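You operate a simulated robot arm through the tools that you are given. There is no shell and no other tool. Be economical: measure what you need, move in short steps, check, and stop when the job is done.

Carry out the task below with a simulated two-armed robot. There is one attempt and no reset: what you move stays moved.

Task
Press the blue housing's pin, bin it and stow the bin in the drawer.
Fine: the small blue bin, the black bench's drawer; shut it; the press slide ends pulled out. Where these are worked on the way, their far stop is far enough and under half their travel is too little: press slide.
Where things are to end (x, y in the base frame): small blue bin within 60 mm of [540, -1080].

It is judged by the outcome, as a careful person would: the job done as asked, and still so three seconds after it is handed in. It fails if anything else is knocked over, pushed out of place, dropped, spilled or broken.

Robot
Two 7-joint arms with two-finger parallel grippers on one trunk, on a base that drives. Base frame: it is fixed to the floor where the robot stands at the start and does not move with it; the origin is under the middle of the robot, x ahead of it, y to its left, z up. Units: mm, degrees, N and s.
The left shoulder is at the start at [70, 163, 1170], the right one opposite. With the tool pointing down near the work surface each hand reaches from about 360 to 860 mm from the robot's upright axis, wherever it stands, measured 20 degrees to its own side. Places, roughly: black bench drawer [500, -1100, 600]; black bench drawer inside [600, -1100, 600]; blue valve lever [800, 100, 800]; inside of the small blue bin [500, -800, 700]; left green button [400, 200, 800]; press ram [700, 0, 900]; press slide [500, 0, 800]; right green button [400, -200, 800]. Payload 3.43 kg a hand.
The TCP of each hand is the grasp point between the finger pads, 34 mm short of the fingertips. In the tool frame z runs along the fingers and y along their closing line. Largest opening 128 mm; finger width 24, thickness 12; the body of the gripper, 48 by 130 mm, starts 96 mm behind the TCP.
Orientation is that of the tool frame in the base frame, as a unit quaternion [x, y, z, w]. With the fingers straight down and closing along the base's y, the tool's x points along the base's -x, its y along +y and its z along -z.

Tools
- The arms move only by the tool step_arm. It takes "left_deltas", "right_deltas" or both (then of equal length, played together; a hand with none holds still); each is a list of rows, each a list of 7 numbers: the finger opening in mm, from 0 to 128, then the shift along the tool's x, y, z in units of 25 mm (1.0 is 25 mm), then the turn, a rotation vector about the tool's x, y, z in units of 6 degrees (1.0 is 6 degrees). In form: [[claw, tx, ty, tz, wx, wy, wz], ...]. A call has 1 to 20 rows; each row shifts and turns the commanded pose from where the row before left it, along the tool's axes as they then stand. A call with a number of a shift or a turn outside -1 to 1 is refused whole. Each row takes 0.2 s and may step no farther than 50 mm and 8.6 degrees from the row before; otherwise, or with a gripper value out of range, the whole call is refused. Where a pose cannot be reached the arm comes as near as it can. A force on the tool above 40 N (or 10 N above the force at the start of the call, whichever is more), or a blocked arm, ends the call early, and 0.2 s more pass. Each finger travels about 153 mm/s and halts on what it meets, pressing with about 34 N; the grip force reading is that of the motor and also rises with nothing between the fingers. The clock runs only during rows and for 0.2 s after the last one: add rows that do not move to give the fingers time. It gives the time, the measured TCP pose, the force on the tool (base axes), the opening and the grip force at its end, in the units of the frame above (readings bear some noise), with the torque about the TCP (base axes, N m) and any sound that the robot's microphone picked up, and new pictures: "pictures" is both (left out), scene, wrist or none (wrist: the cameras of the hands that moved).
- Cameras (640 x 400 px; columns grow to the right, rows downward): "scene" is now at [111.5, -49, 1379.2]; the picture's right is [-0.61, -0.79, 0.00], its down [-0.58, 0.45, -0.68] and it looks along [0.54, -0.41, -0.73] (base axes); focal length 260 px, centre (320, 200). "left" rides on the left gripper at [76, 11, -160] in its tool frame; the picture's right is [-0.15, 0.99, 0.00], its down [-0.88, -0.13, -0.46] and it looks along [-0.45, -0.07, 0.89] (tool axes); focal length 234 px, centre (320, 200). "right" rides on the right gripper at [76, -11, -160] in its tool frame; the picture's right is [0.15, 0.99, 0.00], its down [-0.88, 0.13, -0.46] and it looks along [-0.45, 0.07, 0.89] (tool axes); focal length 234 px, centre (320, 200). There is no depth. A picture from a camera that has moved, and an enlarged one, comes with that camera's place and axes in the base frame and with its lens.
- lift_body(by): slides the trunk up (or, below 0, down) by that many mm; the arms and the scene camera ride with it, the base frame stays. It gives what a move gives, with no picture.
- drive_base(legs): drives the robot by 1 to 6 legs, each [ahead, left, turn to the left] in mm, mm and degrees, along the robot's own axes; the way and the turn of a leg run together, so that a leg with both is an arc; at most 1500 mm and 180 degrees a leg. The arms and the cameras ride along, it lands a little off, and it stops where it bumps. It gives what a move gives, and a new picture of the scene camera.
- pan_tilt(pan, tilt): turns the head with the scene camera to pan (to the left, within 86 degrees either way) and tilt (down, from -29 to 69), counted from straight ahead of the robot. It gives what a move gives, and a new picture of the scene camera.
- inspect(camera, box): a new picture of the part [left, top, right, bottom] of that camera's present view, enlarged. It takes no simulated time.
- close_job(): hands the job in; it is judged then, once.

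Go step by step. Nothing tells you exact positions but the pictures and the camera data: compare them with the known pose of the tool, close in by small moves and look again before you grip or let go. The budget is 120 turns and 260 pictures, counting those below and the enlarged ones. Unless the task says otherwise, let go and move clear before handing in, and close with one line.

The tools are called after "Emit:" as a command line: name --argument value ..., lists and objects as JSON in quotes. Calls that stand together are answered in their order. step_arm: Moves the arms, as the interface text tells. Its arguments: {"type":"object","properties":{"left_deltas":{"type":"array"},"right_deltas":{"type":"array"},"pictures":{"type":"string","enum":["both","scene","wrist","none"]}},"required":[]} The other tools are called the same way: lift_body (by) slides the trunk up or down; drive_base (legs) drives the base; pan_tilt (pan, tilt) turns the head that bears the scene camera; inspect (camera, box) takes an enlarged picture of a part of a camera's view; close_job () hands the job in.

At the start:

```text
time: 0.0
left_tcp_pos: [690.9, -3.5, 1006.4]
left_ee_rot: [0.0, 1.0, 0.0, 0.0]
left_contact_force: [0.6, 1.3, -0.1]
left_wrist_torque: [-0.01, 0.0, 0.0]
left_grip_width: 127.9
left_finger_force: 0.2
right_tcp_pos: [348.4, -388.2, 994.8]
right_ee_rot: [0.0, 1.0, 0.0, -0.001]
right_contact_force: [0.7, 0.7, 1.1]
right_wrist_torque: [0.0, 0.02, 0.03]
right_grip_width: 128.3
right_finger_force: 0.1
trunk travel left (down, up): [-650.0, 290.0]
robot x, y, heading: [-1.7, 0.3, -0.1]
head pan, tilt: [-37.7, 47.3]
```

scene: 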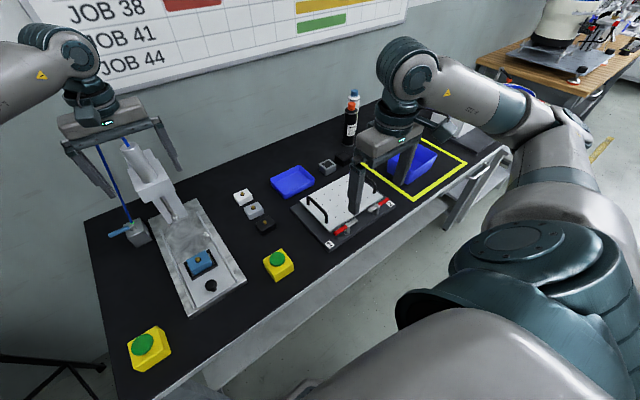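
right: 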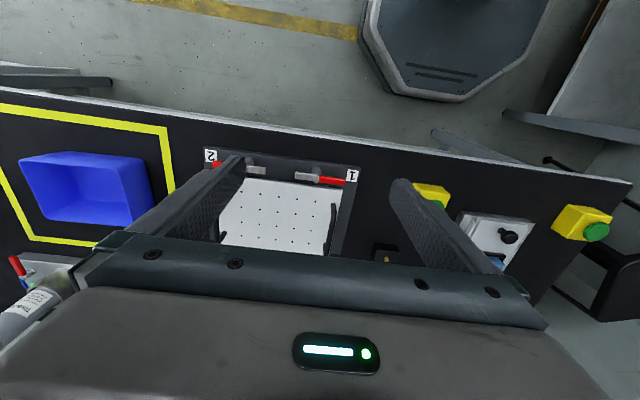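
left: 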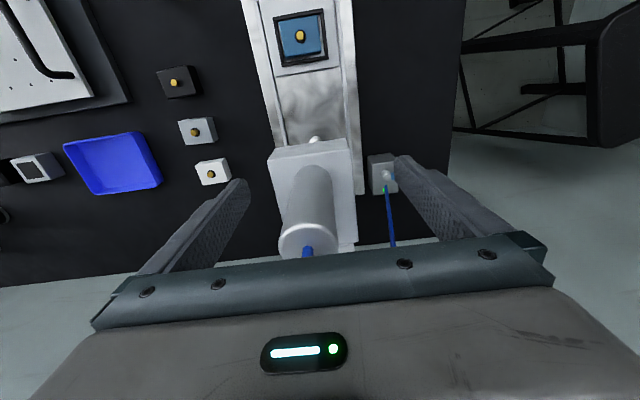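

I see a press with its slide pulled out and a blue housing in its nest, two green buttons, a blue valve lever, and two blue containers further right. I'll enlarge a few parts before moving.

Emit:
inspect --camera "scene" --box '[80, 130, 320, 380]'

Emit:
inspect --camera "scene" --box '[260, 80, 500, 260]'

Emit:
inspect --camera "left" --box '[220, 0, 440, 260]'

```text
1.60 times, centred on (200, 255) of scene
camera zoom: at [111.5, -49.0, 1379.2], right [-0.61, -0.79, 0.0], down [-0.58, 0.45, -0.68], along [0.54, -0.41, -0.73], focal length 415 px, centre (512, 112)
```

zoom: 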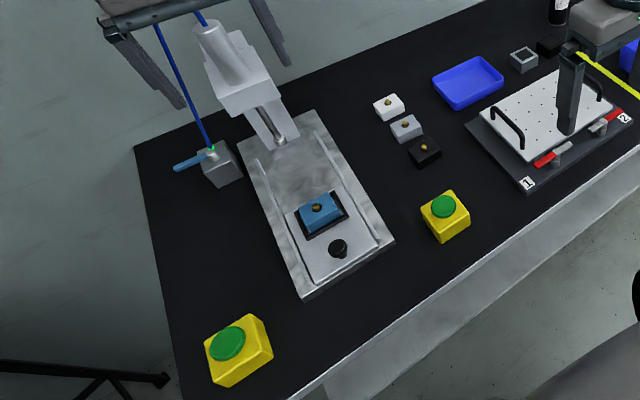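

```text
2.22 times, centred on (380, 170) of scene
camera zoom: at [111.5, -49.0, 1379.2], right [-0.61, -0.79, 0.0], down [-0.58, 0.45, -0.68], along [0.54, -0.41, -0.73], focal length 577 px, centre (187, 267)
```

zoom: 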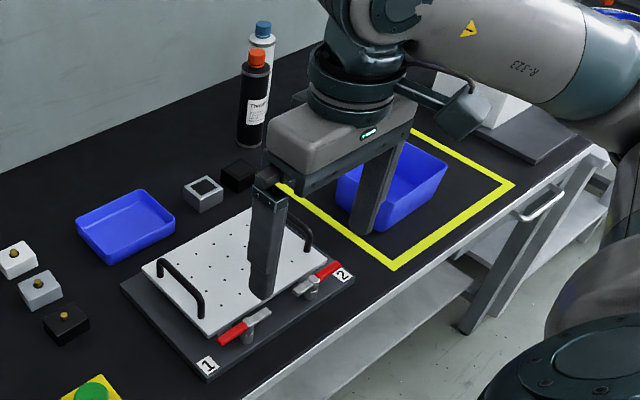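

```text
1.54 times, centred on (330, 130) of left
camera zoom: at [614.8, 6.9, 1164.6], right [0.15, 0.99, 0.0], down [0.88, -0.13, 0.46], along [0.45, -0.07, -0.89], focal length 360 px, centre (305, 308)
```

zoom: 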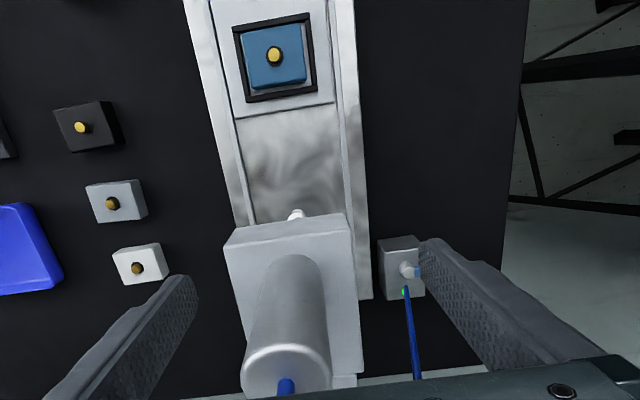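

The left hand straddles the press cylinder, so I'll back it straight out toward the robot before doing anything else. Then I'll look at the slide knob.

Emit:
step_arm --left_deltas '[[128, 1, 0, 0, 0, 0, 0], [128, 1, 0, 0, 0, 0, 0], [128, 1, 0, 0, 0, 0, 0], [128, 1, 0, 0, 0, 0, 0], [128, 1, 0, 0, 0, 0, 0], [128, 1, 0, 0, 0, 0, 0], [128, 1, 0, 0, 0, 0, 0], [128, 1, 0, 0, 0, 0, 0], [100, 1, 0, 0, 0, 0, 0], [80, 1, 0, 0, 0, 0, 0], [80, 0, 0, 0, 0, 0, 0]]'

```text
time: 2.4
left_tcp_pos: [442.0, -3.0, 1007.2]
left_ee_rot: [0.001, 1.0, 0.0, 0.0]
left_contact_force: [-0.5, 0.0, -0.1]
left_wrist_torque: [0.01, 0.03, -0.02]
left_grip_width: 80.0
left_finger_force: 0.1
right_tcp_pos: [348.5, -388.5, 994.6]
right_ee_rot: [0.0, 1.0, 0.0, 0.0]
right_contact_force: [0.1, -0.5, 0.2]
right_wrist_torque: [0.01, -0.03, 0.0]
right_grip_width: 128.2
right_finger_force: 0.0
trunk travel left (down, up): [-650.0, 290.0]
robot x, y, heading: [1.3, 0.5, 0.2]
head pan, tilt: [-37.7, 47.3]
camera scene: at [111.8, -48.8, 1379.1], right [-0.61, -0.79, 0.0], down [-0.58, 0.45, -0.68], along [0.54, -0.42, -0.74], focal length 260 px, centre (320, 200)
camera left: at [365.3, 5.6, 1165.5], right [0.15, 0.99, 0.0], down [0.88, -0.13, 0.46], along [0.45, -0.07, -0.89], focal length 234 px, centre (320, 200)
```

scene: 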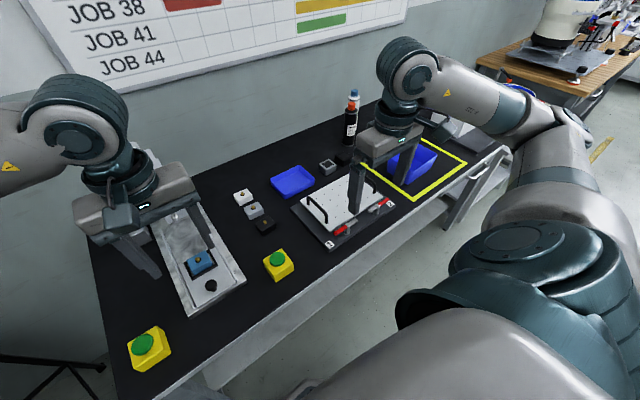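
left: 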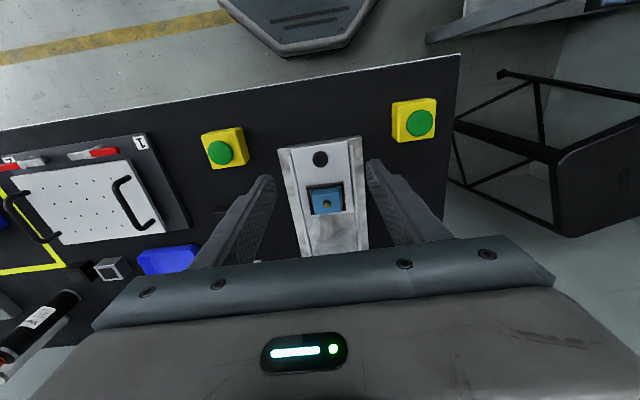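

Knob is at about (476, -12, 798). I'll move the left hand above it and tilt the fingers 30° forward to keep the wrist clear of the press head.

Emit:
step_arm --left_deltas '[[70, -0.4, -0.36, 1, 0, 0, 0], [70, 0, 0, 1, 0, 0, 0], [70, 0, 0, 1, 0, 0, 0], [70, 0, 0, 1, 0, 0, 0], [70, 0, 0, 1, 0, 0, 0], [70, 0, 0, 0, 0, -1, 0], [70, 0, 0, 0, 0, -1, 0], [70, 0, 0, 0, 0, -1, 0], [70, 0, 0, 0, 0, -1, 0], [70, 0, 0, 0, 0, -1, 0], [70, 0, 0, 0, 0, 0, 0]]'

```text
time: 4.8
left_tcp_pos: [451.9, -12.3, 882.7]
left_ee_rot: [0.0, 0.966, 0.0, 0.26]
left_contact_force: [-0.4, -0.7, -0.3]
left_wrist_torque: [0.01, 0.0, -0.02]
left_grip_width: 70.1
left_finger_force: 0.1
right_tcp_pos: [347.4, -387.9, 995.0]
right_ee_rot: [0.0, 1.0, 0.001, 0.0]
right_contact_force: [-0.2, -0.9, 1.0]
right_wrist_torque: [-0.01, -0.01, 0.0]
right_grip_width: 127.9
right_finger_force: 0.0
trunk travel left (down, up): [-650.0, 290.0]
robot x, y, heading: [-2.3, 1.5, 0.3]
head pan, tilt: [-37.7, 47.3]
camera scene: at [111.6, -48.7, 1379.2], right [-0.61, -0.79, 0.0], down [-0.58, 0.45, -0.68], along [0.54, -0.42, -0.73], focal length 260 px, centre (320, 200)
camera left: at [305.0, -2.6, 980.7], right [0.13, 0.99, 0.07], down [0.53, -0.13, 0.84], along [0.84, -0.07, -0.54], focal length 234 px, centre (320, 200)
```

scene: 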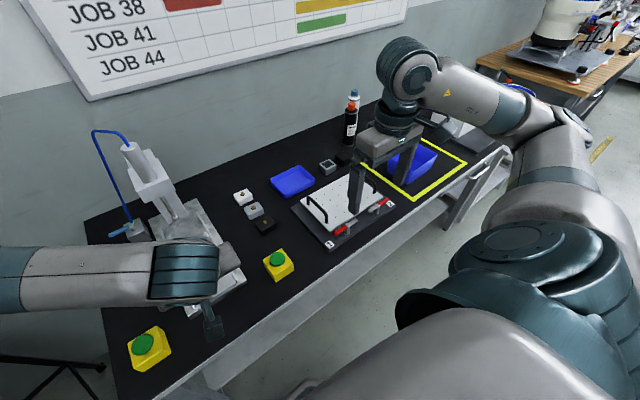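
left: 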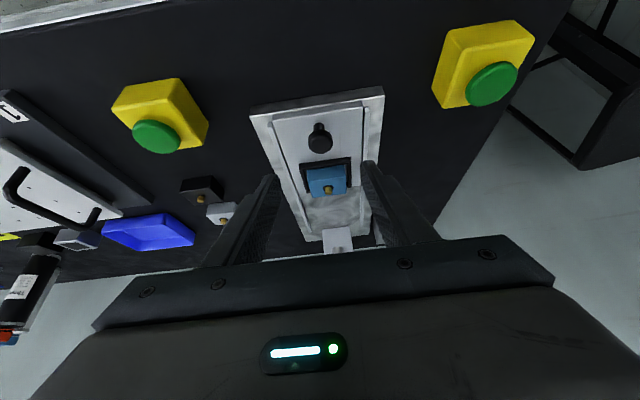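

The knob stands on the slide plate at about x 480, with the plate at z≈765. I'm going down around it and closing.

Emit:
step_arm --left_deltas '[[70, 0.375, 0.0, 0.888, 0, 0, 0], [70, 0.375, 0, 0.888, 0, 0, 0], [70, 0.375, 0, 0.888, 0, 0, 0], [70, 0, 0, 0, 0, 0, 0], [40, 0, 0, 0, 0, 0, 0], [0, 0, 0, 0, 0, 0, 0], [0, 0, 0, 0, 0, 0, 0], [0, 0, 0, 0, 0, 0, 0]]'

```text
time: 6.6
left_tcp_pos: [459.3, -9.6, 808.1]
left_ee_rot: [-0.001, 0.966, 0.0, 0.259]
left_contact_force: [1.2, 14.9, 2.1]
left_wrist_torque: [0.35, -0.57, 0.4]
left_grip_width: 25.2
left_finger_force: 45.5
right_tcp_pos: [347.8, -386.0, 995.6]
right_ee_rot: [0.0, 1.0, -0.001, 0.0]
right_contact_force: [-0.6, 0.5, 0.3]
right_wrist_torque: [0.03, -0.02, 0.01]
right_grip_width: 128.2
right_finger_force: 0.0
trunk travel left (down, up): [-650.0, 290.0]
robot x, y, heading: [1.1, 1.9, 0.0]
head pan, tilt: [-37.7, 47.3]
camera scene: at [111.4, -46.9, 1379.2], right [-0.61, -0.79, 0.0], down [-0.58, 0.45, -0.68], along [0.54, -0.42, -0.73], focal length 260 px, centre (320, 200)
camera left: at [313.8, 0.0, 907.5], right [0.12, 0.99, 0.07], down [0.53, -0.13, 0.84], along [0.84, -0.06, -0.55], focal length 234 px, centre (320, 200)
```

scene: 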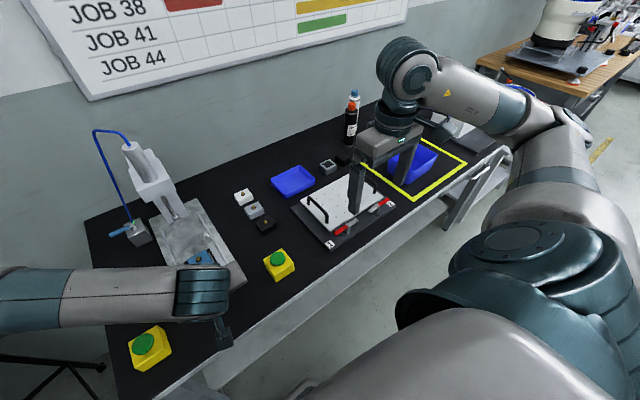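
left: 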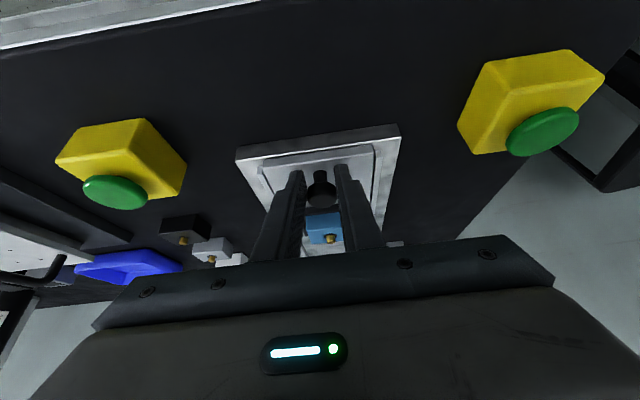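

Knob is held. Now I'm pushing the slide in along +x to its stop.

Emit:
step_arm --left_deltas '[[0, -0.35, 0.1, 0.2, 0, 0, 0], [0, -0.693, 0, 0.4, 0, 0, 0], [0, -0.693, 0, 0.4, 0, 0, 0], [0, -0.693, 0, 0.4, 0, 0, 0], [0, -0.693, 0, 0.4, 0, 0, 0], [0, -0.35, 0, 0.2, 0, 0, 0], [0, -0.35, 0, 0.2, 0, 0, 0], [0, -0.35, 0, 0.2, 0, 0, 0], [0, -0.35, 0, 0.2, 0, 0, 0]]'

```text
time: 8.6
left_tcp_pos: [589.8, -9.3, 807.7]
left_ee_rot: [-0.001, 0.966, 0.0, 0.258]
left_contact_force: [-5.1, 3.8, -3.5]
left_wrist_torque: [0.04, 0.72, 0.19]
left_grip_width: 25.3
left_finger_force: 45.5
right_tcp_pos: [348.6, -387.3, 995.4]
right_ee_rot: [0.001, 1.0, -0.001, -0.001]
right_contact_force: [0.0, -0.1, -0.7]
right_wrist_torque: [0.02, -0.02, -0.03]
right_grip_width: 128.1
right_finger_force: 0.1
trunk travel left (down, up): [-650.0, 290.0]
robot x, y, heading: [0.5, 2.7, 0.1]
head pan, tilt: [-37.7, 47.3]
camera scene: at [110.9, -48.4, 1379.2], right [-0.61, -0.79, 0.0], down [-0.58, 0.45, -0.68], along [0.54, -0.42, -0.73], focal length 260 px, centre (320, 200)
camera left: at [443.6, 0.4, 907.9], right [0.13, 0.99, 0.07], down [0.54, -0.13, 0.83], along [0.83, -0.07, -0.55], focal length 234 px, centre (320, 200)
```

scene: 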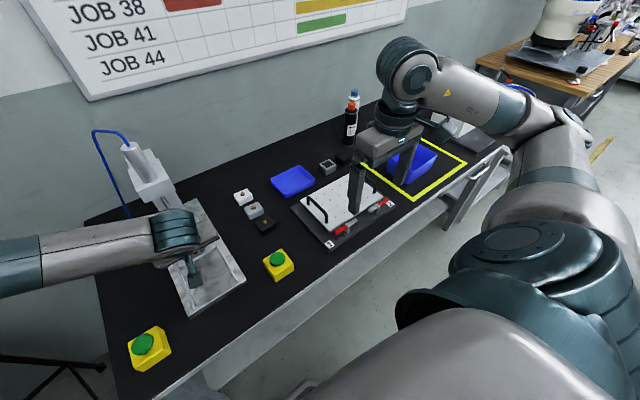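
left: 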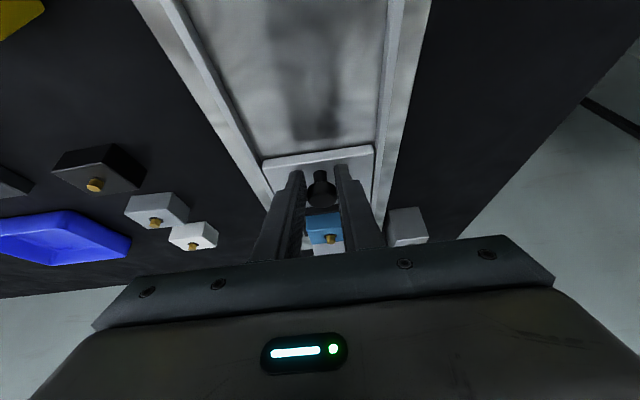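

Slide has moved 130 mm with no stop felt yet, so I'm continuing in small steps.

Emit:
step_arm --left_deltas '[[0, -0.173, 0, 0.1, 0, 0, 0], [0, -0.173, 0, 0.1, 0, 0, 0], [0, -0.173, 0, 0.1, 0, 0, 0], [0, -0.173, 0, 0.1, 0, 0, 0], [0, -0.173, 0, 0.1, 0, 0, 0], [0, -0.173, 0, 0.1, 0, 0, 0]]' --pictures "wrist"

```text
time: 10.0
left_tcp_pos: [627.0, -8.5, 810.7]
left_ee_rot: [-0.002, 0.965, 0.001, 0.261]
left_contact_force: [-0.4, 0.3, -0.9]
left_wrist_torque: [0.0, -0.02, -0.02]
left_grip_width: 0.0
left_finger_force: 33.2
right_tcp_pos: [350.3, -389.4, 993.2]
right_ee_rot: [0.0, 1.0, 0.0, -0.001]
right_contact_force: [0.0, -0.4, 0.0]
right_wrist_torque: [0.04, 0.07, 0.02]
right_grip_width: 128.2
right_finger_force: 0.1
trunk travel left (down, up): [-650.0, 290.0]
robot x, y, heading: [3.2, -1.8, 0.0]
head pan, tilt: [-37.7, 47.3]
camera left: at [479.6, 0.8, 908.7], right [0.12, 0.99, 0.07], down [0.53, -0.13, 0.84], along [0.84, -0.06, -0.54], focal length 234 px, centre (320, 200)
```

left: 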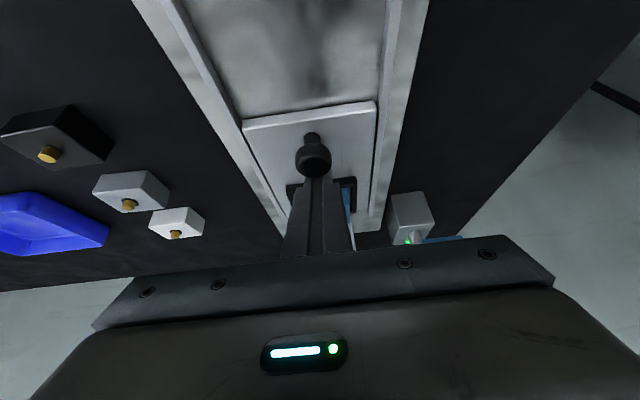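

The fingers slipped off the knob, which suggests the slide reached its stop (knob now near x≈600). I'll lift out, go behind the knob with closed fingers and push to confirm.

Emit:
step_arm --left_deltas '[[0, -0.5, 0, -0.866, 0, 0, 0], [0, -0.5, 0, -0.866, 0, 0, 0], [0, 0.866, 0, -0.5, 0, 0, 0], [0, 0.866, 0, -0.5, 0, 0, 0], [0, 0.866, 0, -0.5, 0, 0, 0], [0, 0.866, 0, -0.5, 0, 0, 0], [0, 0, 0, 0, 0, 0, 0]]'

```text
time: 11.6
left_tcp_pos: [520.4, -10.3, 860.9]
left_ee_rot: [0.0, 0.966, -0.001, 0.258]
left_contact_force: [-1.3, 0.1, 0.4]
left_wrist_torque: [0.04, 0.03, -0.02]
left_grip_width: 0.3
left_finger_force: 32.7
right_tcp_pos: [348.6, -386.9, 995.6]
right_ee_rot: [0.0, 1.0, 0.0, 0.0]
right_contact_force: [-0.1, -0.4, -0.6]
right_wrist_torque: [-0.01, 0.0, 0.0]
right_grip_width: 128.1
right_finger_force: 0.0
trunk travel left (down, up): [-650.0, 290.0]
robot x, y, heading: [-0.1, 3.6, -0.1]
head pan, tilt: [-37.7, 47.3]
camera scene: at [111.8, -48.8, 1379.1], right [-0.61, -0.79, 0.0], down [-0.58, 0.45, -0.68], along [0.54, -0.42, -0.74], focal length 260 px, centre (320, 200)
camera left: at [374.8, 0.3, 959.5], right [0.13, 0.99, 0.07], down [0.53, -0.13, 0.83], along [0.84, -0.07, -0.55], focal length 234 px, centre (320, 200)
```

scene: 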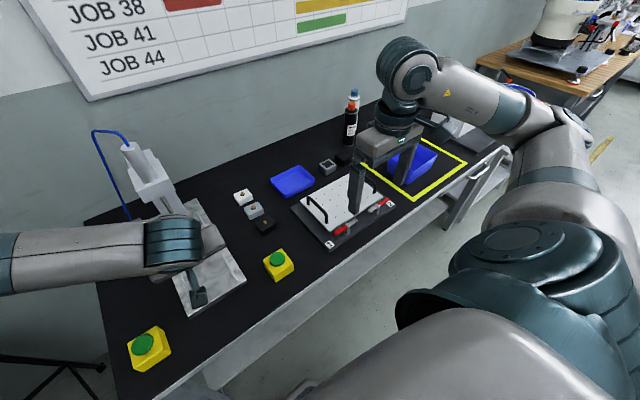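
left: 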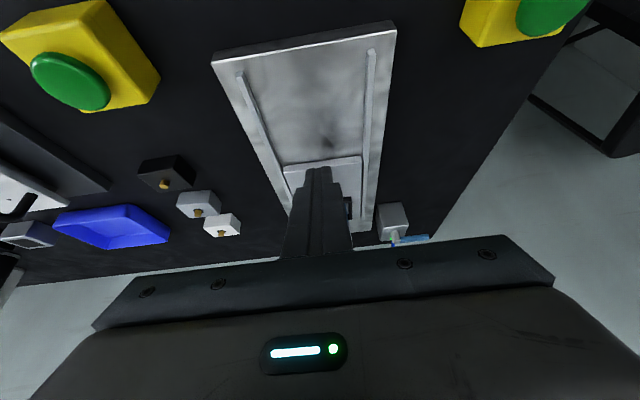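

Now down behind the knob and forward until it resists.

Emit:
step_arm --left_deltas '[[0, 0.44, 0, 0.762, 0, 0, 0], [0, 0.44, 0, 0.762, 0, 0, 0], [0, -0.693, 0, 0.4, 0, 0, 0], [0, -0.35, 0, 0.2, 0, 0, 0], [0, -0.173, 0, 0.1, 0, 0, 0], [0, -0.173, 0, 0.1, 0, 0, 0], [0, -0.173, 0, 0.1, 0, 0, 0], [0, -0.173, 0, 0.1, 0, 0, 0], [0, -0.173, 0, 0.1, 0, 0, 0]]' --pictures "wrist"

```text
time: 13.6
left_tcp_pos: [570.5, -8.7, 814.2]
left_ee_rot: [0.002, 0.967, -0.001, 0.256]
left_contact_force: [-21.5, 1.0, -4.7]
left_wrist_torque: [-0.11, 0.59, -0.07]
left_grip_width: 0.1
left_finger_force: 33.2
right_tcp_pos: [345.5, -387.5, 996.4]
right_ee_rot: [0.001, 1.0, 0.0, 0.001]
right_contact_force: [0.4, -1.0, -0.4]
right_wrist_torque: [0.04, -0.01, 0.01]
right_grip_width: 128.1
right_finger_force: 0.1
trunk travel left (down, up): [-650.0, 290.0]
robot x, y, heading: [0.8, 3.0, 0.0]
head pan, tilt: [-37.7, 47.3]
camera left: at [425.7, 0.7, 914.0], right [0.13, 0.99, 0.07], down [0.54, -0.13, 0.83], along [0.83, -0.07, -0.55], focal length 234 px, centre (320, 200)
```

left: 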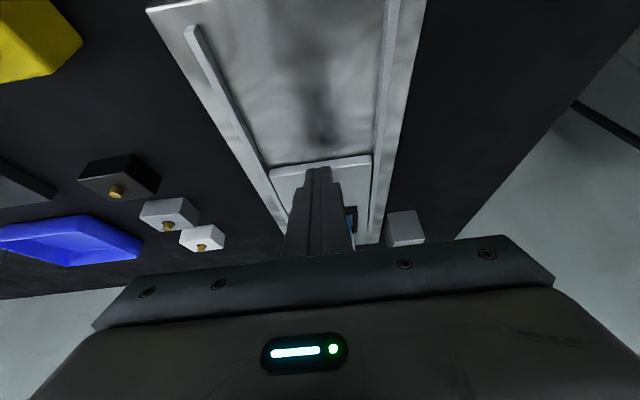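

The slide is firmly against its far stop. Next I'm backing the left hand out, straightening it, and bringing both closed grippers above their buttons.

Emit:
step_arm --left_deltas '[[0, 0.866, 0, -0.5, 0, 0, 0], [0, -0.5, 0, -0.866, 0, 0, 0], [0, -0.5, 0, -0.866, 0, 0, 0], [0, -0.5, 0, -0.866, 0, 0, 0], [0, 0, 0, 0, 0, 1, 0], [0, 0, 0, 0, 0, 1, 0], [0, 0, 0, 0, 0, 1, 0], [0, 0, 0, 0, 0, 1, 0], [0, 0, 0, 0, 0, 1, 0], [0, 0.6, 0.92, 0, 0, 0, 0], [0, 0.6, 0.92, 0, 0, 0, 0], [0, 0.6, 0.92, 0, 0, 0, 0], [0, 0.6, 0.92, 0, 0, 0, 0], [0, 0.6, 0.92, 0, 0, 0, 0], [0, 0.6, 0.92, 0, 0, 0, 0], [0, 0.6, 0.92, 0, 0, 0, 0], [0, 0, 0, 0, 0, 0, 0]]' --right_deltas '[[0, -0.392, 0.888, 0, 0, 0, 0], [0, -0.392, 0.888, 0, 0, 0, 0], [0, -0.392, 0.888, 0, 0, 0, 0], [0, -0.392, 0.888, 0, 0, 0, 0], [0, -0.392, 0.888, 0, 0, 0, 0], [0, -0.392, 0.888, 0.76, 0, 0, 0], [0, -0.392, 0.888, 0.76, 0, 0, 0], [0, -0.392, 0.888, 0.76, 0, 0, 0], [0, -0.392, 0.888, 0.76, 0, 0, 0], [0, -0.392, 0.888, 0.76, 0, 0, 0], [0, 0, 0, 0, 0, 0, 0], [0, 0, 0, 0, 0, 0, 0], [0, 0, 0, 0, 0, 0, 0], [0, 0, 0, 0, 0, 0, 0], [0, 0, 0, 0, 0, 0, 0], [0, 0, 0, 0, 0, 0, 0], [0, 0, 0, 0, 0, 0, 0]]'

```text
time: 17.2
left_tcp_pos: [445.9, 149.4, 889.7]
left_ee_rot: [0.0, 1.0, 0.001, -0.001]
left_contact_force: [-0.6, 0.1, -0.4]
left_wrist_torque: [0.02, -0.03, 0.04]
left_grip_width: 0.3
left_finger_force: 33.0
right_tcp_pos: [446.0, -166.1, 899.9]
right_ee_rot: [0.0, 1.0, 0.0, 0.0]
right_contact_force: [0.1, -0.6, -0.2]
right_wrist_torque: [0.04, 0.04, -0.02]
right_grip_width: 0.1
right_finger_force: 33.0
trunk travel left (down, up): [-650.0, 290.0]
robot x, y, heading: [-2.5, 2.1, 0.1]
head pan, tilt: [-37.7, 47.3]
camera scene: at [112.0, -49.6, 1379.1], right [-0.61, -0.79, 0.0], down [-0.58, 0.45, -0.68], along [0.54, -0.41, -0.74], focal length 260 px, centre (320, 200)
camera right: at [370.6, -177.4, 1058.2], right [-0.15, 0.99, 0.0], down [0.88, 0.13, 0.46], along [0.45, 0.07, -0.89], focal length 234 px, centre (320, 200)
camera left: at [369.8, 159.9, 1047.7], right [0.15, 0.99, 0.0], down [0.88, -0.13, 0.46], along [0.45, -0.07, -0.89], focal length 234 px, centre (320, 200)
```

scene: 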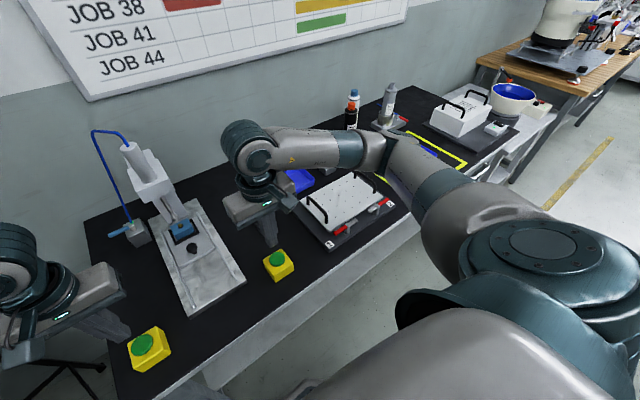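
right: 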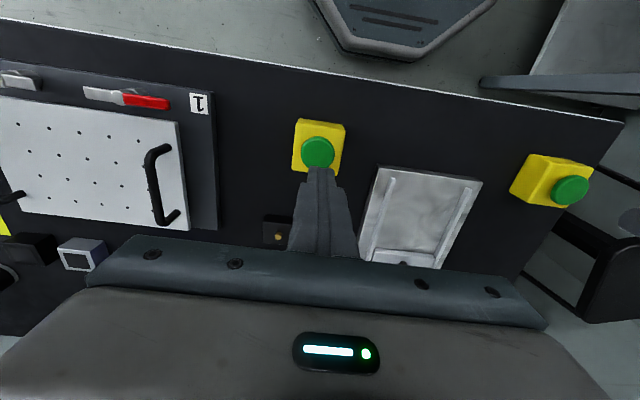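
left: 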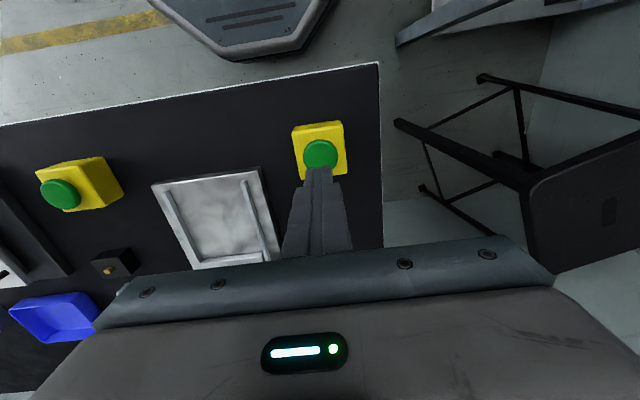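

Both closed grippers are over their buttons. I'll descend and press both together, then hold.

Emit:
step_arm --left_deltas '[[0, 0.15, 0, 0.66, 0, 0, 0], [0, 0, 0, 0.66, 0, 0, 0], [0, 0, 0, 0.66, 0, 0, 0], [0, 0, 0, 0, 0, 0, 0], [0, 0, 0, 0.24, 0, 0, 0], [0, 0, 0, 0.24, 0, 0, 0], [0, 0, 0, 0.24, 0, 0, 0], [0, 0, 0, 0, 0, 0, 0], [0, 0, 0, 0, 0, 0, 0], [0, 0, 0, 0, 0, 0, 0], [0, 0, 0, 0, 0, 0, 0], [0, 0, 0, 0, 0, 0, 0]]' --right_deltas '[[0, 0.1, -0.05, 0.8, 0, 0, 0], [0, 0, 0, 0.8, 0, 0, 0], [0, 0, 0, 0.8, 0, 0, 0], [0, 0, 0, 0, 0, 0, 0], [0, 0, 0, 0.24, 0, 0, 0], [0, 0, 0, 0.24, 0, 0, 0], [0, 0, 0, 0.24, 0, 0, 0], [0, 0, 0, 0, 0, 0, 0], [0, 0, 0, 0, 0, 0, 0], [0, 0, 0, 0, 0, 0, 0], [0, 0, 0, 0, 0, 0, 0], [0, 0, 0, 0, 0, 0, 0]]' --pictures "scene"

```text
time: 19.8
left_tcp_pos: [440.4, 151.1, 824.9]
left_ee_rot: [0.001, 1.0, 0.0, 0.001]
left_contact_force: [3.5, -1.8, 6.6]
left_wrist_torque: [-0.07, -0.1, 0.02]
left_grip_width: 0.0
left_finger_force: 32.7
right_tcp_pos: [442.8, -166.2, 823.0]
right_ee_rot: [0.001, 1.0, 0.0, 0.001]
right_contact_force: [0.8, -3.7, 15.1]
right_wrist_torque: [-0.11, -0.05, 0.02]
right_grip_width: 0.2
right_finger_force: 32.8
trunk travel left (down, up): [-650.0, 290.0]
robot x, y, heading: [1.6, 0.2, -0.0]
head pan, tilt: [-37.7, 47.3]
heard: click, click
camera scene: at [110.2, -49.2, 1379.4], right [-0.61, -0.79, 0.0], down [-0.58, 0.45, -0.68], along [0.54, -0.41, -0.73], focal length 260 px, centre (320, 200)
```

scene: 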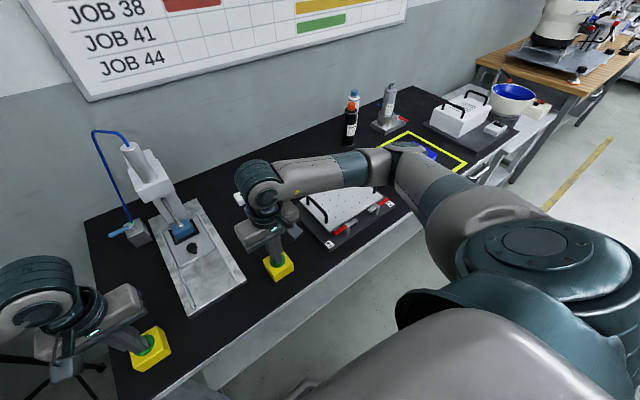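

Emit:
inspect --camera "scene" --box '[90, 120, 250, 270]'

Emit:
step_arm --left_deltas '[[0, 0, 0, 0.12, 0, 0, 0], [0, 0, 0, 0, 0, 0, 0], [0, 0, 0, 0, 0, 0, 0], [0, 0, 0, 0, 0, 0, 0], [0, 0, 0, 0, 0, 0, 0], [0, 0, 0, 0, 0, 0, 0]]' --right_deltas '[[0, 0, 0, 0.12, 0, 0, 0], [0, 0, 0, 0, 0, 0, 0], [0, 0, 0, 0, 0, 0, 0], [0, 0, 0, 0, 0, 0, 0], [0, 0, 0, 0, 0, 0, 0], [0, 0, 0, 0, 0, 0, 0]]' --pictures "none"

Emit:
inspect --camera "scene" --box '[90, 120, 250, 270]'

```text
2.67 times, centred on (170, 195) of scene
camera zoom: at [110.2, -49.2, 1379.4], right [-0.61, -0.79, 0.0], down [-0.58, 0.45, -0.68], along [0.54, -0.41, -0.73], focal length 692 px, centre (720, 213)
```

zoom: 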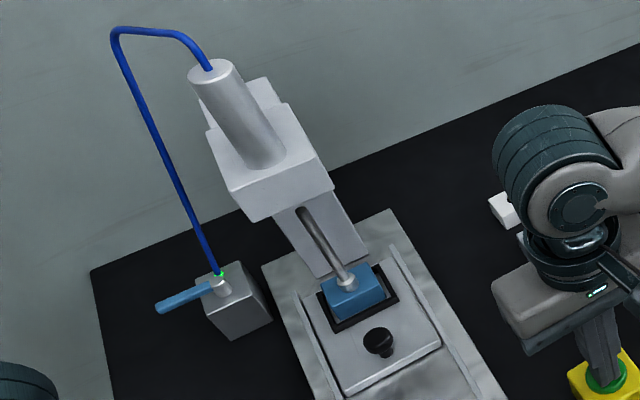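

```text
time: 21.2
left_tcp_pos: [440.1, 150.7, 823.2]
left_ee_rot: [0.0, 1.0, 0.0, 0.002]
left_contact_force: [9.7, -1.0, 23.1]
left_wrist_torque: [-0.08, -0.51, 0.03]
left_grip_width: 0.0
left_finger_force: 32.6
right_tcp_pos: [441.8, -167.1, 821.9]
right_ee_rot: [0.0, 1.0, 0.0, 0.002]
right_contact_force: [5.0, -6.0, 38.8]
right_wrist_torque: [-0.27, -0.3, -0.02]
right_grip_width: 0.0
right_finger_force: 33.0
trunk travel left (down, up): [-650.0, 290.0]
robot x, y, heading: [0.5, -0.4, -0.1]
head pan, tilt: [-37.7, 47.3]
```

```text
2.67 times, centred on (170, 195) of scene
camera zoom: at [108.7, -49.2, 1379.7], right [-0.61, -0.79, 0.0], down [-0.58, 0.45, -0.68], along [0.54, -0.41, -0.73], focal length 692 px, centre (720, 213)
```

zoom: 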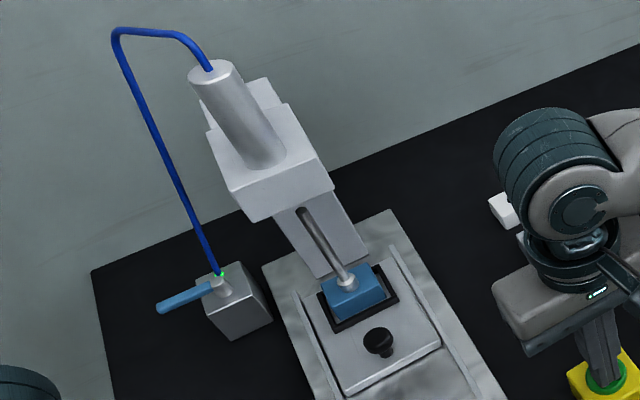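

The ram came down onto the pin. Now I'm releasing both buttons and checking the housing after the ram lifts.

Emit:
step_arm --left_deltas '[[0, 0, 0, -0.6, 0, 0, 0], [0, 0, 0, -1, 0, 0, 0], [0, 0, 0, -1, 0, 0, 0], [0, 0, 0, -1, 0, 0, 0], [0, 0, 0, 0, 0, 0, 0]]' --right_deltas '[[0, 0, 0, -0.6, 0, 0, 0], [0, 0, 0, -1, 0, 0, 0], [0, 0, 0, -1, 0, 0, 0], [0, 0, 0, -1, 0, 0, 0], [0, 0, 0, 0, 0, 0, 0]]' --pictures "none"

Emit:
inspect --camera "scene" --box '[90, 120, 250, 270]'

```text
time: 22.4
left_tcp_pos: [441.6, 151.0, 911.3]
left_ee_rot: [0.0, 1.0, 0.001, 0.0]
left_contact_force: [0.1, 0.4, 0.9]
left_wrist_torque: [0.0, 0.01, -0.02]
left_grip_width: 0.0
left_finger_force: 32.8
right_tcp_pos: [442.8, -167.7, 911.3]
right_ee_rot: [-0.001, 1.0, 0.0, 0.0]
right_contact_force: [0.1, -0.5, 1.3]
right_wrist_torque: [-0.01, 0.04, 0.01]
right_grip_width: 0.0
right_finger_force: 33.0
trunk travel left (down, up): [-650.0, 290.0]
robot x, y, heading: [-1.8, -0.9, 0.2]
head pan, tilt: [-37.7, 47.3]
```

```text
2.67 times, centred on (170, 195) of scene
camera zoom: at [111.9, -48.9, 1379.1], right [-0.61, -0.79, 0.0], down [-0.58, 0.45, -0.68], along [0.54, -0.42, -0.74], focal length 692 px, centre (720, 213)
```

zoom: 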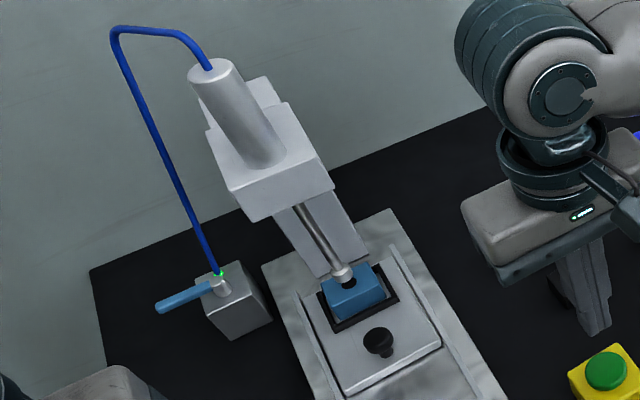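

The ram is going up and the pin looks flush. I'll bring the left hand back to the knob to pull the slide out, moving the right hand clear.

Emit:
step_arm --left_deltas '[[0, 0, 0, 0, 0, 0, 0], [0, 0, 0, 0, 0, 0, 0], [70, -0.785, -0.93, 0, 0, 0, 0], [70, -0.785, -0.93, 0, 0, 0, 0], [70, -0.785, -0.93, 0, 0, 0, 0], [70, -0.785, -0.93, 0, 0, 0, 0], [70, -0.785, -0.93, 0, 0, 0, 0], [70, -0.785, -0.93, 0, 0, 0, 0], [70, -0.785, -0.93, 0, 0, 0, 0], [70, 0, 0, 0, 0, -1, 0], [70, 0, 0, 0, 0, -1, 0], [70, 0, 0, 0, 0, -1, 0], [70, 0, 0, 0, 0, -1, 0], [70, 0, 0, 0, 0, -1, 0], [70, 0, 0, 0, 0, 0, 0]]' --right_deltas '[[0, 0, 0, -1, 0, 0, 0], [0, 0, 0, -1, 0, 0, 0], [0, 0, 0, -1, 0, 0, 0], [0, 0, -1, -1, 0, 0, 0], [0, 0, -1, 0, 0, 0, 0], [0, 0, -1, 0, 0, 0, 0], [0, 0, -1, 0, 0, 0, 0], [0, 0, -1, 0, 0, 0, 0], [0, 0, -1, 0, 0, 0, 0], [0, 0, 0, 0, 0, 0, 0], [0, 0, 0, 0, 0, 0, 0], [0, 0, 0, 0, 0, 0, 0], [0, 0, 0, 0, 0, 0, 0], [0, 0, 0, 0, 0, 0, 0], [0, 0, 0, 0, 0, 0, 0]]'

```text
time: 25.6
left_tcp_pos: [579.6, -11.2, 910.8]
left_ee_rot: [-0.001, 0.966, 0.0, 0.259]
left_contact_force: [0.4, 0.3, 0.0]
left_wrist_torque: [-0.01, 0.0, -0.02]
left_grip_width: 69.9
left_finger_force: 0.0
right_tcp_pos: [441.8, -318.1, 1010.1]
right_ee_rot: [-0.001, 1.0, 0.0, 0.0]
right_contact_force: [-0.7, 0.2, 1.1]
right_wrist_torque: [0.0, 0.0, -0.01]
right_grip_width: 0.1
right_finger_force: 32.8
trunk travel left (down, up): [-650.0, 290.0]
robot x, y, heading: [-0.9, 1.8, 0.1]
head pan, tilt: [-37.7, 47.3]
camera scene: at [111.7, -48.7, 1379.1], right [-0.61, -0.79, 0.0], down [-0.58, 0.45, -0.68], along [0.54, -0.42, -0.73], focal length 260 px, centre (320, 200)
camera right: at [366.6, -328.8, 1168.5], right [-0.15, 0.99, 0.0], down [0.88, 0.13, 0.46], along [0.45, 0.07, -0.89], focal length 234 px, centre (320, 200)
camera left: at [433.1, -0.6, 1009.0], right [0.13, 0.99, 0.07], down [0.53, -0.13, 0.84], along [0.84, -0.07, -0.54], focal length 234 px, centre (320, 200)
```

scene: 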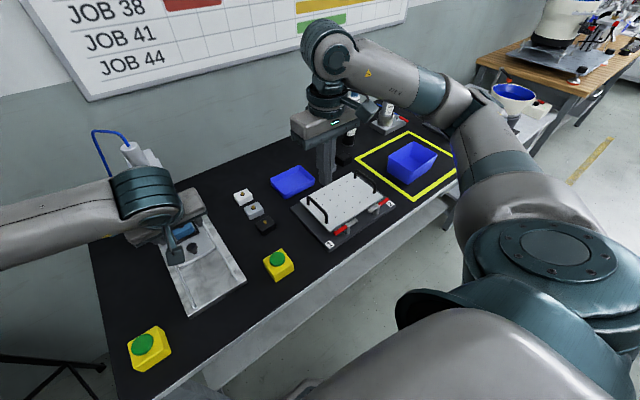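
right: 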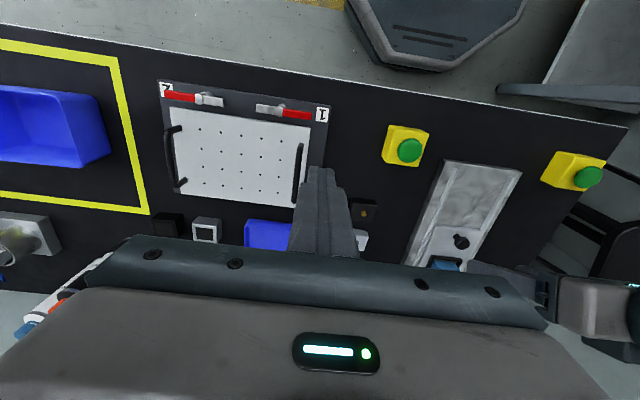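
left: 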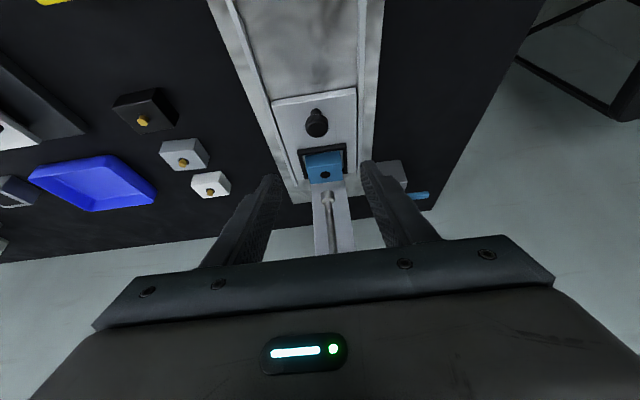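

The pin is in and the ram is clear. I'm gripping the knob and pulling the slide out.

Emit:
step_arm --left_deltas '[[70, 0.4, -0.04, 0.982, 0, 0, 0], [70, 0.4, 0, 0.982, 0, 0, 0], [70, 0.4, 0, 0.982, 0, 0, 0], [70, 0.4, 0, 0.982, 0, 0, 0], [70, 0, 0, 0, 0, 0, 0], [30, 0, 0, 0, 0, 0, 0], [0, 0, 0, 0, 0, 0, 0], [0, 0, 0, 0, 0, 0, 0], [0, 0.35, 0, -0.2, 0, 0, 0], [0, 0.693, 0, -0.4, 0, 0, 0], [0, 0.693, 0, -0.4, 0, 0, 0], [0, 0.693, 0, -0.4, 0, 0, 0], [0, 0.693, 0, -0.4, 0, 0, 0], [0, 0.693, 0, -0.4, 0, 0, 0], [0, 0.35, 0, -0.2, 0, 0, 0], [0, 0.173, 0, -0.1, 0, 0, 0]]'

```text
time: 27.7
left_tcp_pos: [583.7, -8.6, 807.4]
left_ee_rot: [-0.003, 0.965, 0.001, 0.262]
left_contact_force: [-0.6, 7.0, 18.0]
left_wrist_torque: [0.2, 0.98, -0.18]
left_grip_width: 25.4
left_finger_force: 45.1
right_tcp_pos: [442.8, -316.5, 1009.7]
right_ee_rot: [-0.001, 1.0, 0.0, -0.001]
right_contact_force: [0.7, -0.1, -0.2]
right_wrist_torque: [-0.01, 0.03, 0.04]
right_grip_width: 0.0
right_finger_force: 32.7
trunk travel left (down, up): [-650.0, 290.0]
robot x, y, heading: [0.2, 0.3, -0.1]
head pan, tilt: [-37.7, 47.3]
stopped in row 10 (left hand): the force on the tool passed its limit (the readings are from after the stop); the commanded pose is now the measured one
camera scene: at [110.9, -48.2, 1378.9], right [-0.61, -0.79, 0.0], down [-0.58, 0.45, -0.68], along [0.54, -0.41, -0.73], focal length 260 px, centre (320, 200)
camera left: at [436.7, -0.7, 906.3], right [0.12, 0.99, 0.08], down [0.53, -0.13, 0.84], along [0.84, -0.06, -0.54], focal length 234 px, centre (320, 200)
```

scene: 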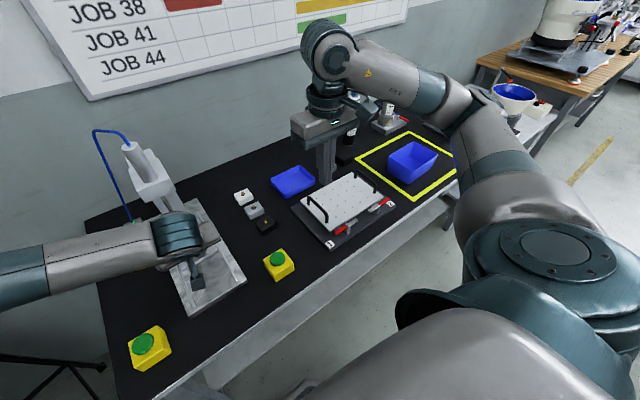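
left: 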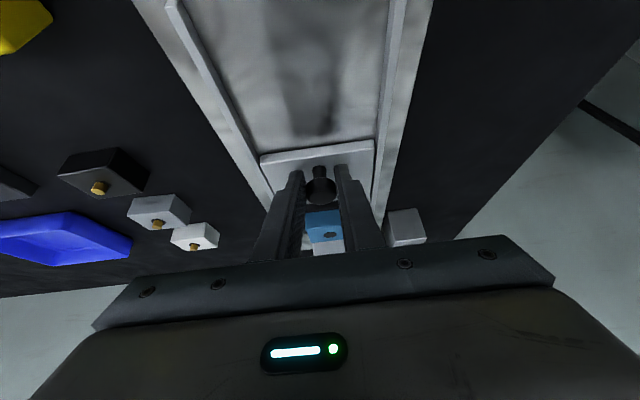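

It stopped on a force spike, possibly a detent or the tips touching the plate. I'll raise a touch and pull more slowly.

Emit:
step_arm --left_deltas '[[0, -0.04, 0, -0.07, 0, 0, 0], [0, 0.173, 0, -0.1, 0, 0, 0], [0, 0.26, 0, -0.15, 0, 0, 0], [0, 0.35, 0, -0.2, 0, 0, 0], [0, 0.35, 0, -0.2, 0, 0, 0], [0, 0.35, 0, -0.2, 0, 0, 0], [0, 0.35, 0, -0.2, 0, 0, 0], [0, 0.35, 0, -0.2, 0, 0, 0], [0, 0.35, 0, -0.2, 0, 0, 0], [0, 0.35, 0, -0.2, 0, 0, 0], [0, 0.35, 0, -0.2, 0, 0, 0], [0, 0.35, 0, -0.2, 0, 0, 0], [0, 0.35, 0, -0.2, 0, 0, 0], [0, 0.173, 0, -0.1, 0, 0, 0]]'

```text
time: 30.7
left_tcp_pos: [466.0, -9.9, 809.3]
left_ee_rot: [-0.002, 0.965, 0.0, 0.263]
left_contact_force: [7.4, 16.1, 27.9]
left_wrist_torque: [0.47, 0.16, -0.17]
left_grip_width: 25.4
left_finger_force: 45.2
right_tcp_pos: [442.7, -317.1, 1011.3]
right_ee_rot: [-0.001, 1.0, -0.001, 0.0]
right_contact_force: [0.3, 0.0, 0.4]
right_wrist_torque: [0.01, 0.04, 0.0]
right_grip_width: 0.0
right_finger_force: 32.7
trunk travel left (down, up): [-650.0, 290.0]
robot x, y, heading: [-3.3, 3.0, 0.1]
head pan, tilt: [-37.7, 47.3]
camera scene: at [110.6, -46.5, 1379.5], right [-0.61, -0.79, 0.0], down [-0.58, 0.45, -0.68], along [0.54, -0.42, -0.73], focal length 260 px, centre (320, 200)
camera left: at [318.2, -0.2, 906.0], right [0.12, 0.99, 0.07], down [0.53, -0.13, 0.84], along [0.84, -0.06, -0.54], focal length 234 px, centre (320, 200)
```

scene: 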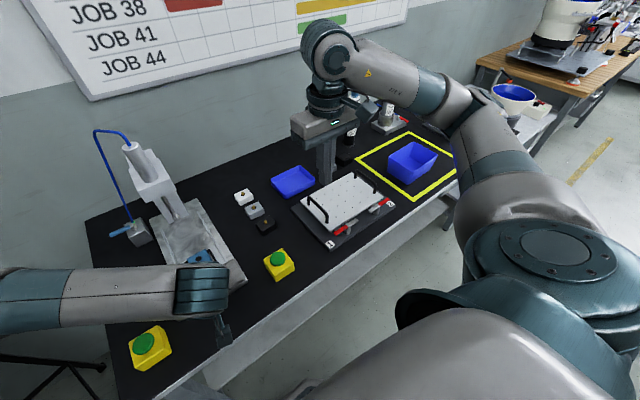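
left: 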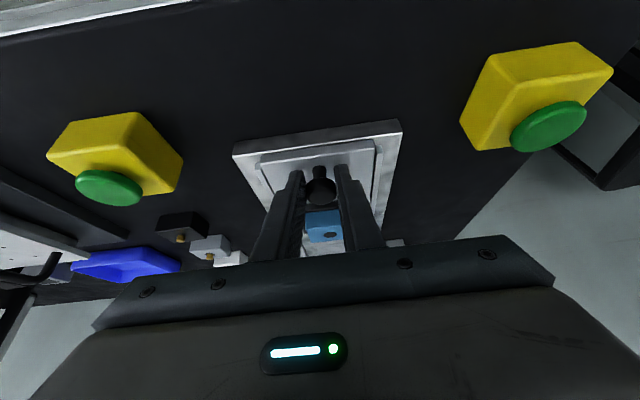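

Nearly at the original spot; a bit more to the outer stop.

Emit:
step_arm --left_deltas '[[0, 0.173, 0, -0.1, 0, 0, 0], [0, 0.173, 0, -0.1, 0, 0, 0], [0, 0, 0, 0, 0, 0, 0]]' --pictures "wrist"

```text
time: 31.2
left_tcp_pos: [465.9, -8.5, 809.0]
left_ee_rot: [-0.006, 0.964, 0.002, 0.266]
left_contact_force: [9.2, 4.6, -1.1]
left_wrist_torque: [-0.24, 1.03, -0.09]
left_grip_width: 25.3
left_finger_force: 44.8
right_tcp_pos: [444.6, -317.8, 1007.4]
right_ee_rot: [-0.002, 1.0, 0.0, 0.001]
right_contact_force: [-0.5, -0.4, 0.3]
right_wrist_torque: [-0.01, -0.02, -0.06]
right_grip_width: 0.0
right_finger_force: 32.7
trunk travel left (down, up): [-650.0, 290.0]
robot x, y, heading: [0.7, 3.6, 0.1]
head pan, tilt: [-37.7, 47.3]
stopped in row 2 (left hand): the force on the tool passed its limit (the readings are from after the stop); the commanded pose is now the measured one
camera left: at [317.1, -1.9, 904.9], right [0.11, 0.99, 0.08], down [0.52, -0.12, 0.84], along [0.85, -0.05, -0.53], focal length 234 px, centre (320, 200)
```

left: 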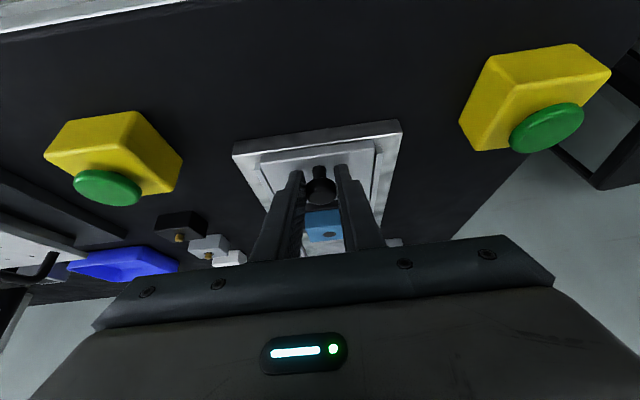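

Slide is out against its stop. Releasing, rising, straightening, and moving over the housing.

Emit:
step_arm --left_deltas '[[60, 0, 0, 0, 0, 0, 0], [90, 0, 0, 0, 0, 0, 0], [100, -0.5, 0, -0.866, 0, 0, 0], [100, -0.5, 0, -0.866, 0, 0, 0], [100, -0.5, 0, -0.866, 0, 0, 0], [100, -0.5, 0, -0.866, 0, 0, 0], [100, 0, 0, 0, 0, 1, 0], [100, 0, 0, 0, 0, 1, 0], [100, 0, 0, 0, 0, 1, 0], [100, 0, 0, 0, 0, 1, 0], [100, 0, 0, 0, 0, 1, 0], [100, -0.8, 0, 0, 0, 0, 0], [100, -0.8, 0, 0, 0, 0, 0], [100, -0.8, 0, 0, 0, 0, 0], [100, 0, 0, 0, 0, 0, 0]]'

```text
time: 34.4
left_tcp_pos: [521.0, -9.6, 908.8]
left_ee_rot: [-0.005, 1.0, 0.0, 0.008]
left_contact_force: [-1.1, 0.3, -0.3]
left_wrist_torque: [-0.01, -0.01, -0.02]
left_grip_width: 99.9
left_finger_force: 0.0
right_tcp_pos: [442.9, -319.2, 1010.6]
right_ee_rot: [-0.001, 1.0, 0.001, 0.0]
right_contact_force: [-0.3, -0.3, 1.4]
right_wrist_torque: [0.04, 0.04, 0.02]
right_grip_width: 0.2
right_finger_force: 32.8
trunk travel left (down, up): [-650.0, 290.0]
robot x, y, heading: [-1.4, 1.7, 0.0]
head pan, tilt: [-37.7, 47.3]
camera scene: at [111.9, -48.6, 1379.2], right [-0.61, -0.79, 0.0], down [-0.58, 0.45, -0.68], along [0.54, -0.41, -0.73], focal length 260 px, centre (320, 200)
camera left: at [442.2, -0.6, 1067.9], right [0.14, 0.99, 0.0], down [0.87, -0.12, 0.47], along [0.46, -0.06, -0.88], focal length 234 px, centre (320, 200)
```

scene: 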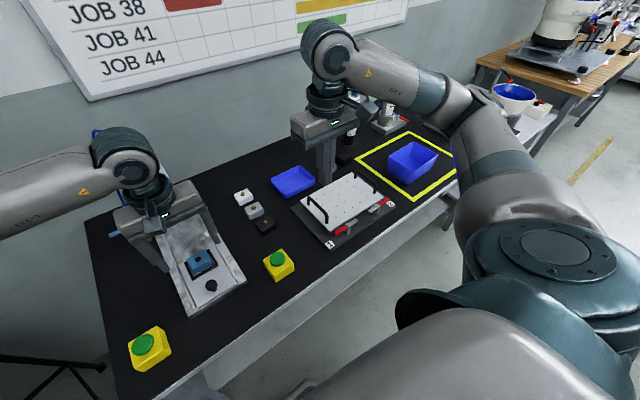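
left: 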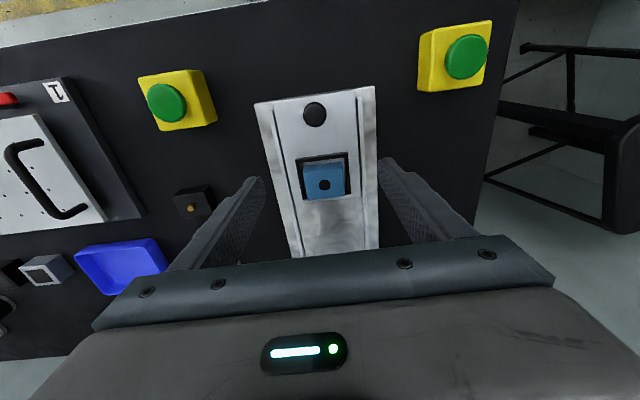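

Emit:
inspect --camera "left" --box '[250, 130, 400, 224]'

Emit:
inspect --camera "scene" --box '[160, 230, 250, 310]'

Emit:
inspect --camera "right" --box '[380, 130, 540, 280]'

```text
4.26 times, centred on (325, 177) of left
camera zoom: at [442.2, -0.6, 1067.9], right [0.14, 0.99, 0.0], down [0.87, -0.12, 0.47], along [0.46, -0.06, -0.88], focal length 996 px, centre (299, 298)
```

zoom: 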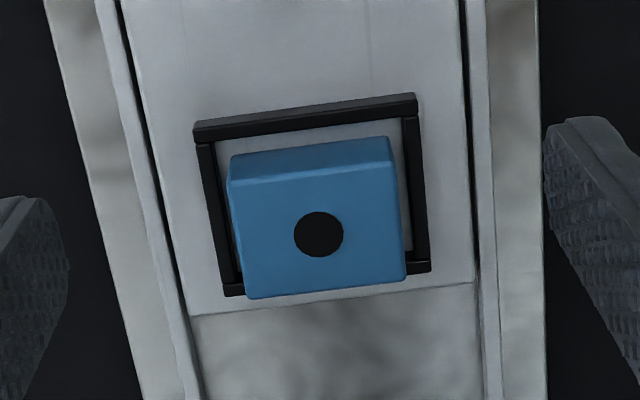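

```text
5.00 times, centred on (205, 270) of scene
camera zoom: at [111.9, -48.6, 1379.2], right [-0.61, -0.79, 0.0], down [-0.58, 0.45, -0.68], along [0.54, -0.41, -0.73], focal length 1298 px, centre (895, -150)
```

zoom: 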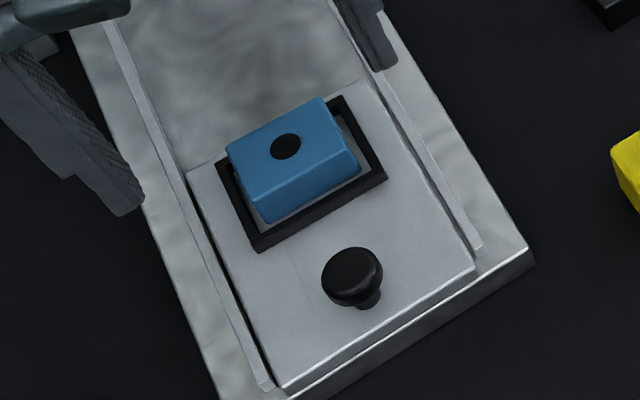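

```text
2.67 times, centred on (460, 205) of right
camera zoom: at [367.1, -328.6, 1168.6], right [-0.15, 0.99, 0.0], down [0.88, 0.13, 0.46], along [0.45, 0.07, -0.89], focal length 624 px, centre (-53, 187)
```

zoom: 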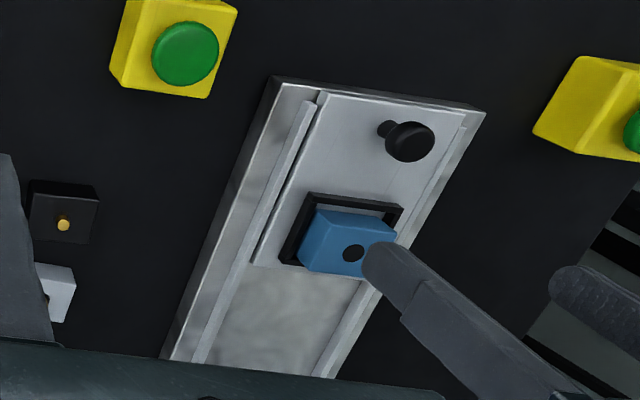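

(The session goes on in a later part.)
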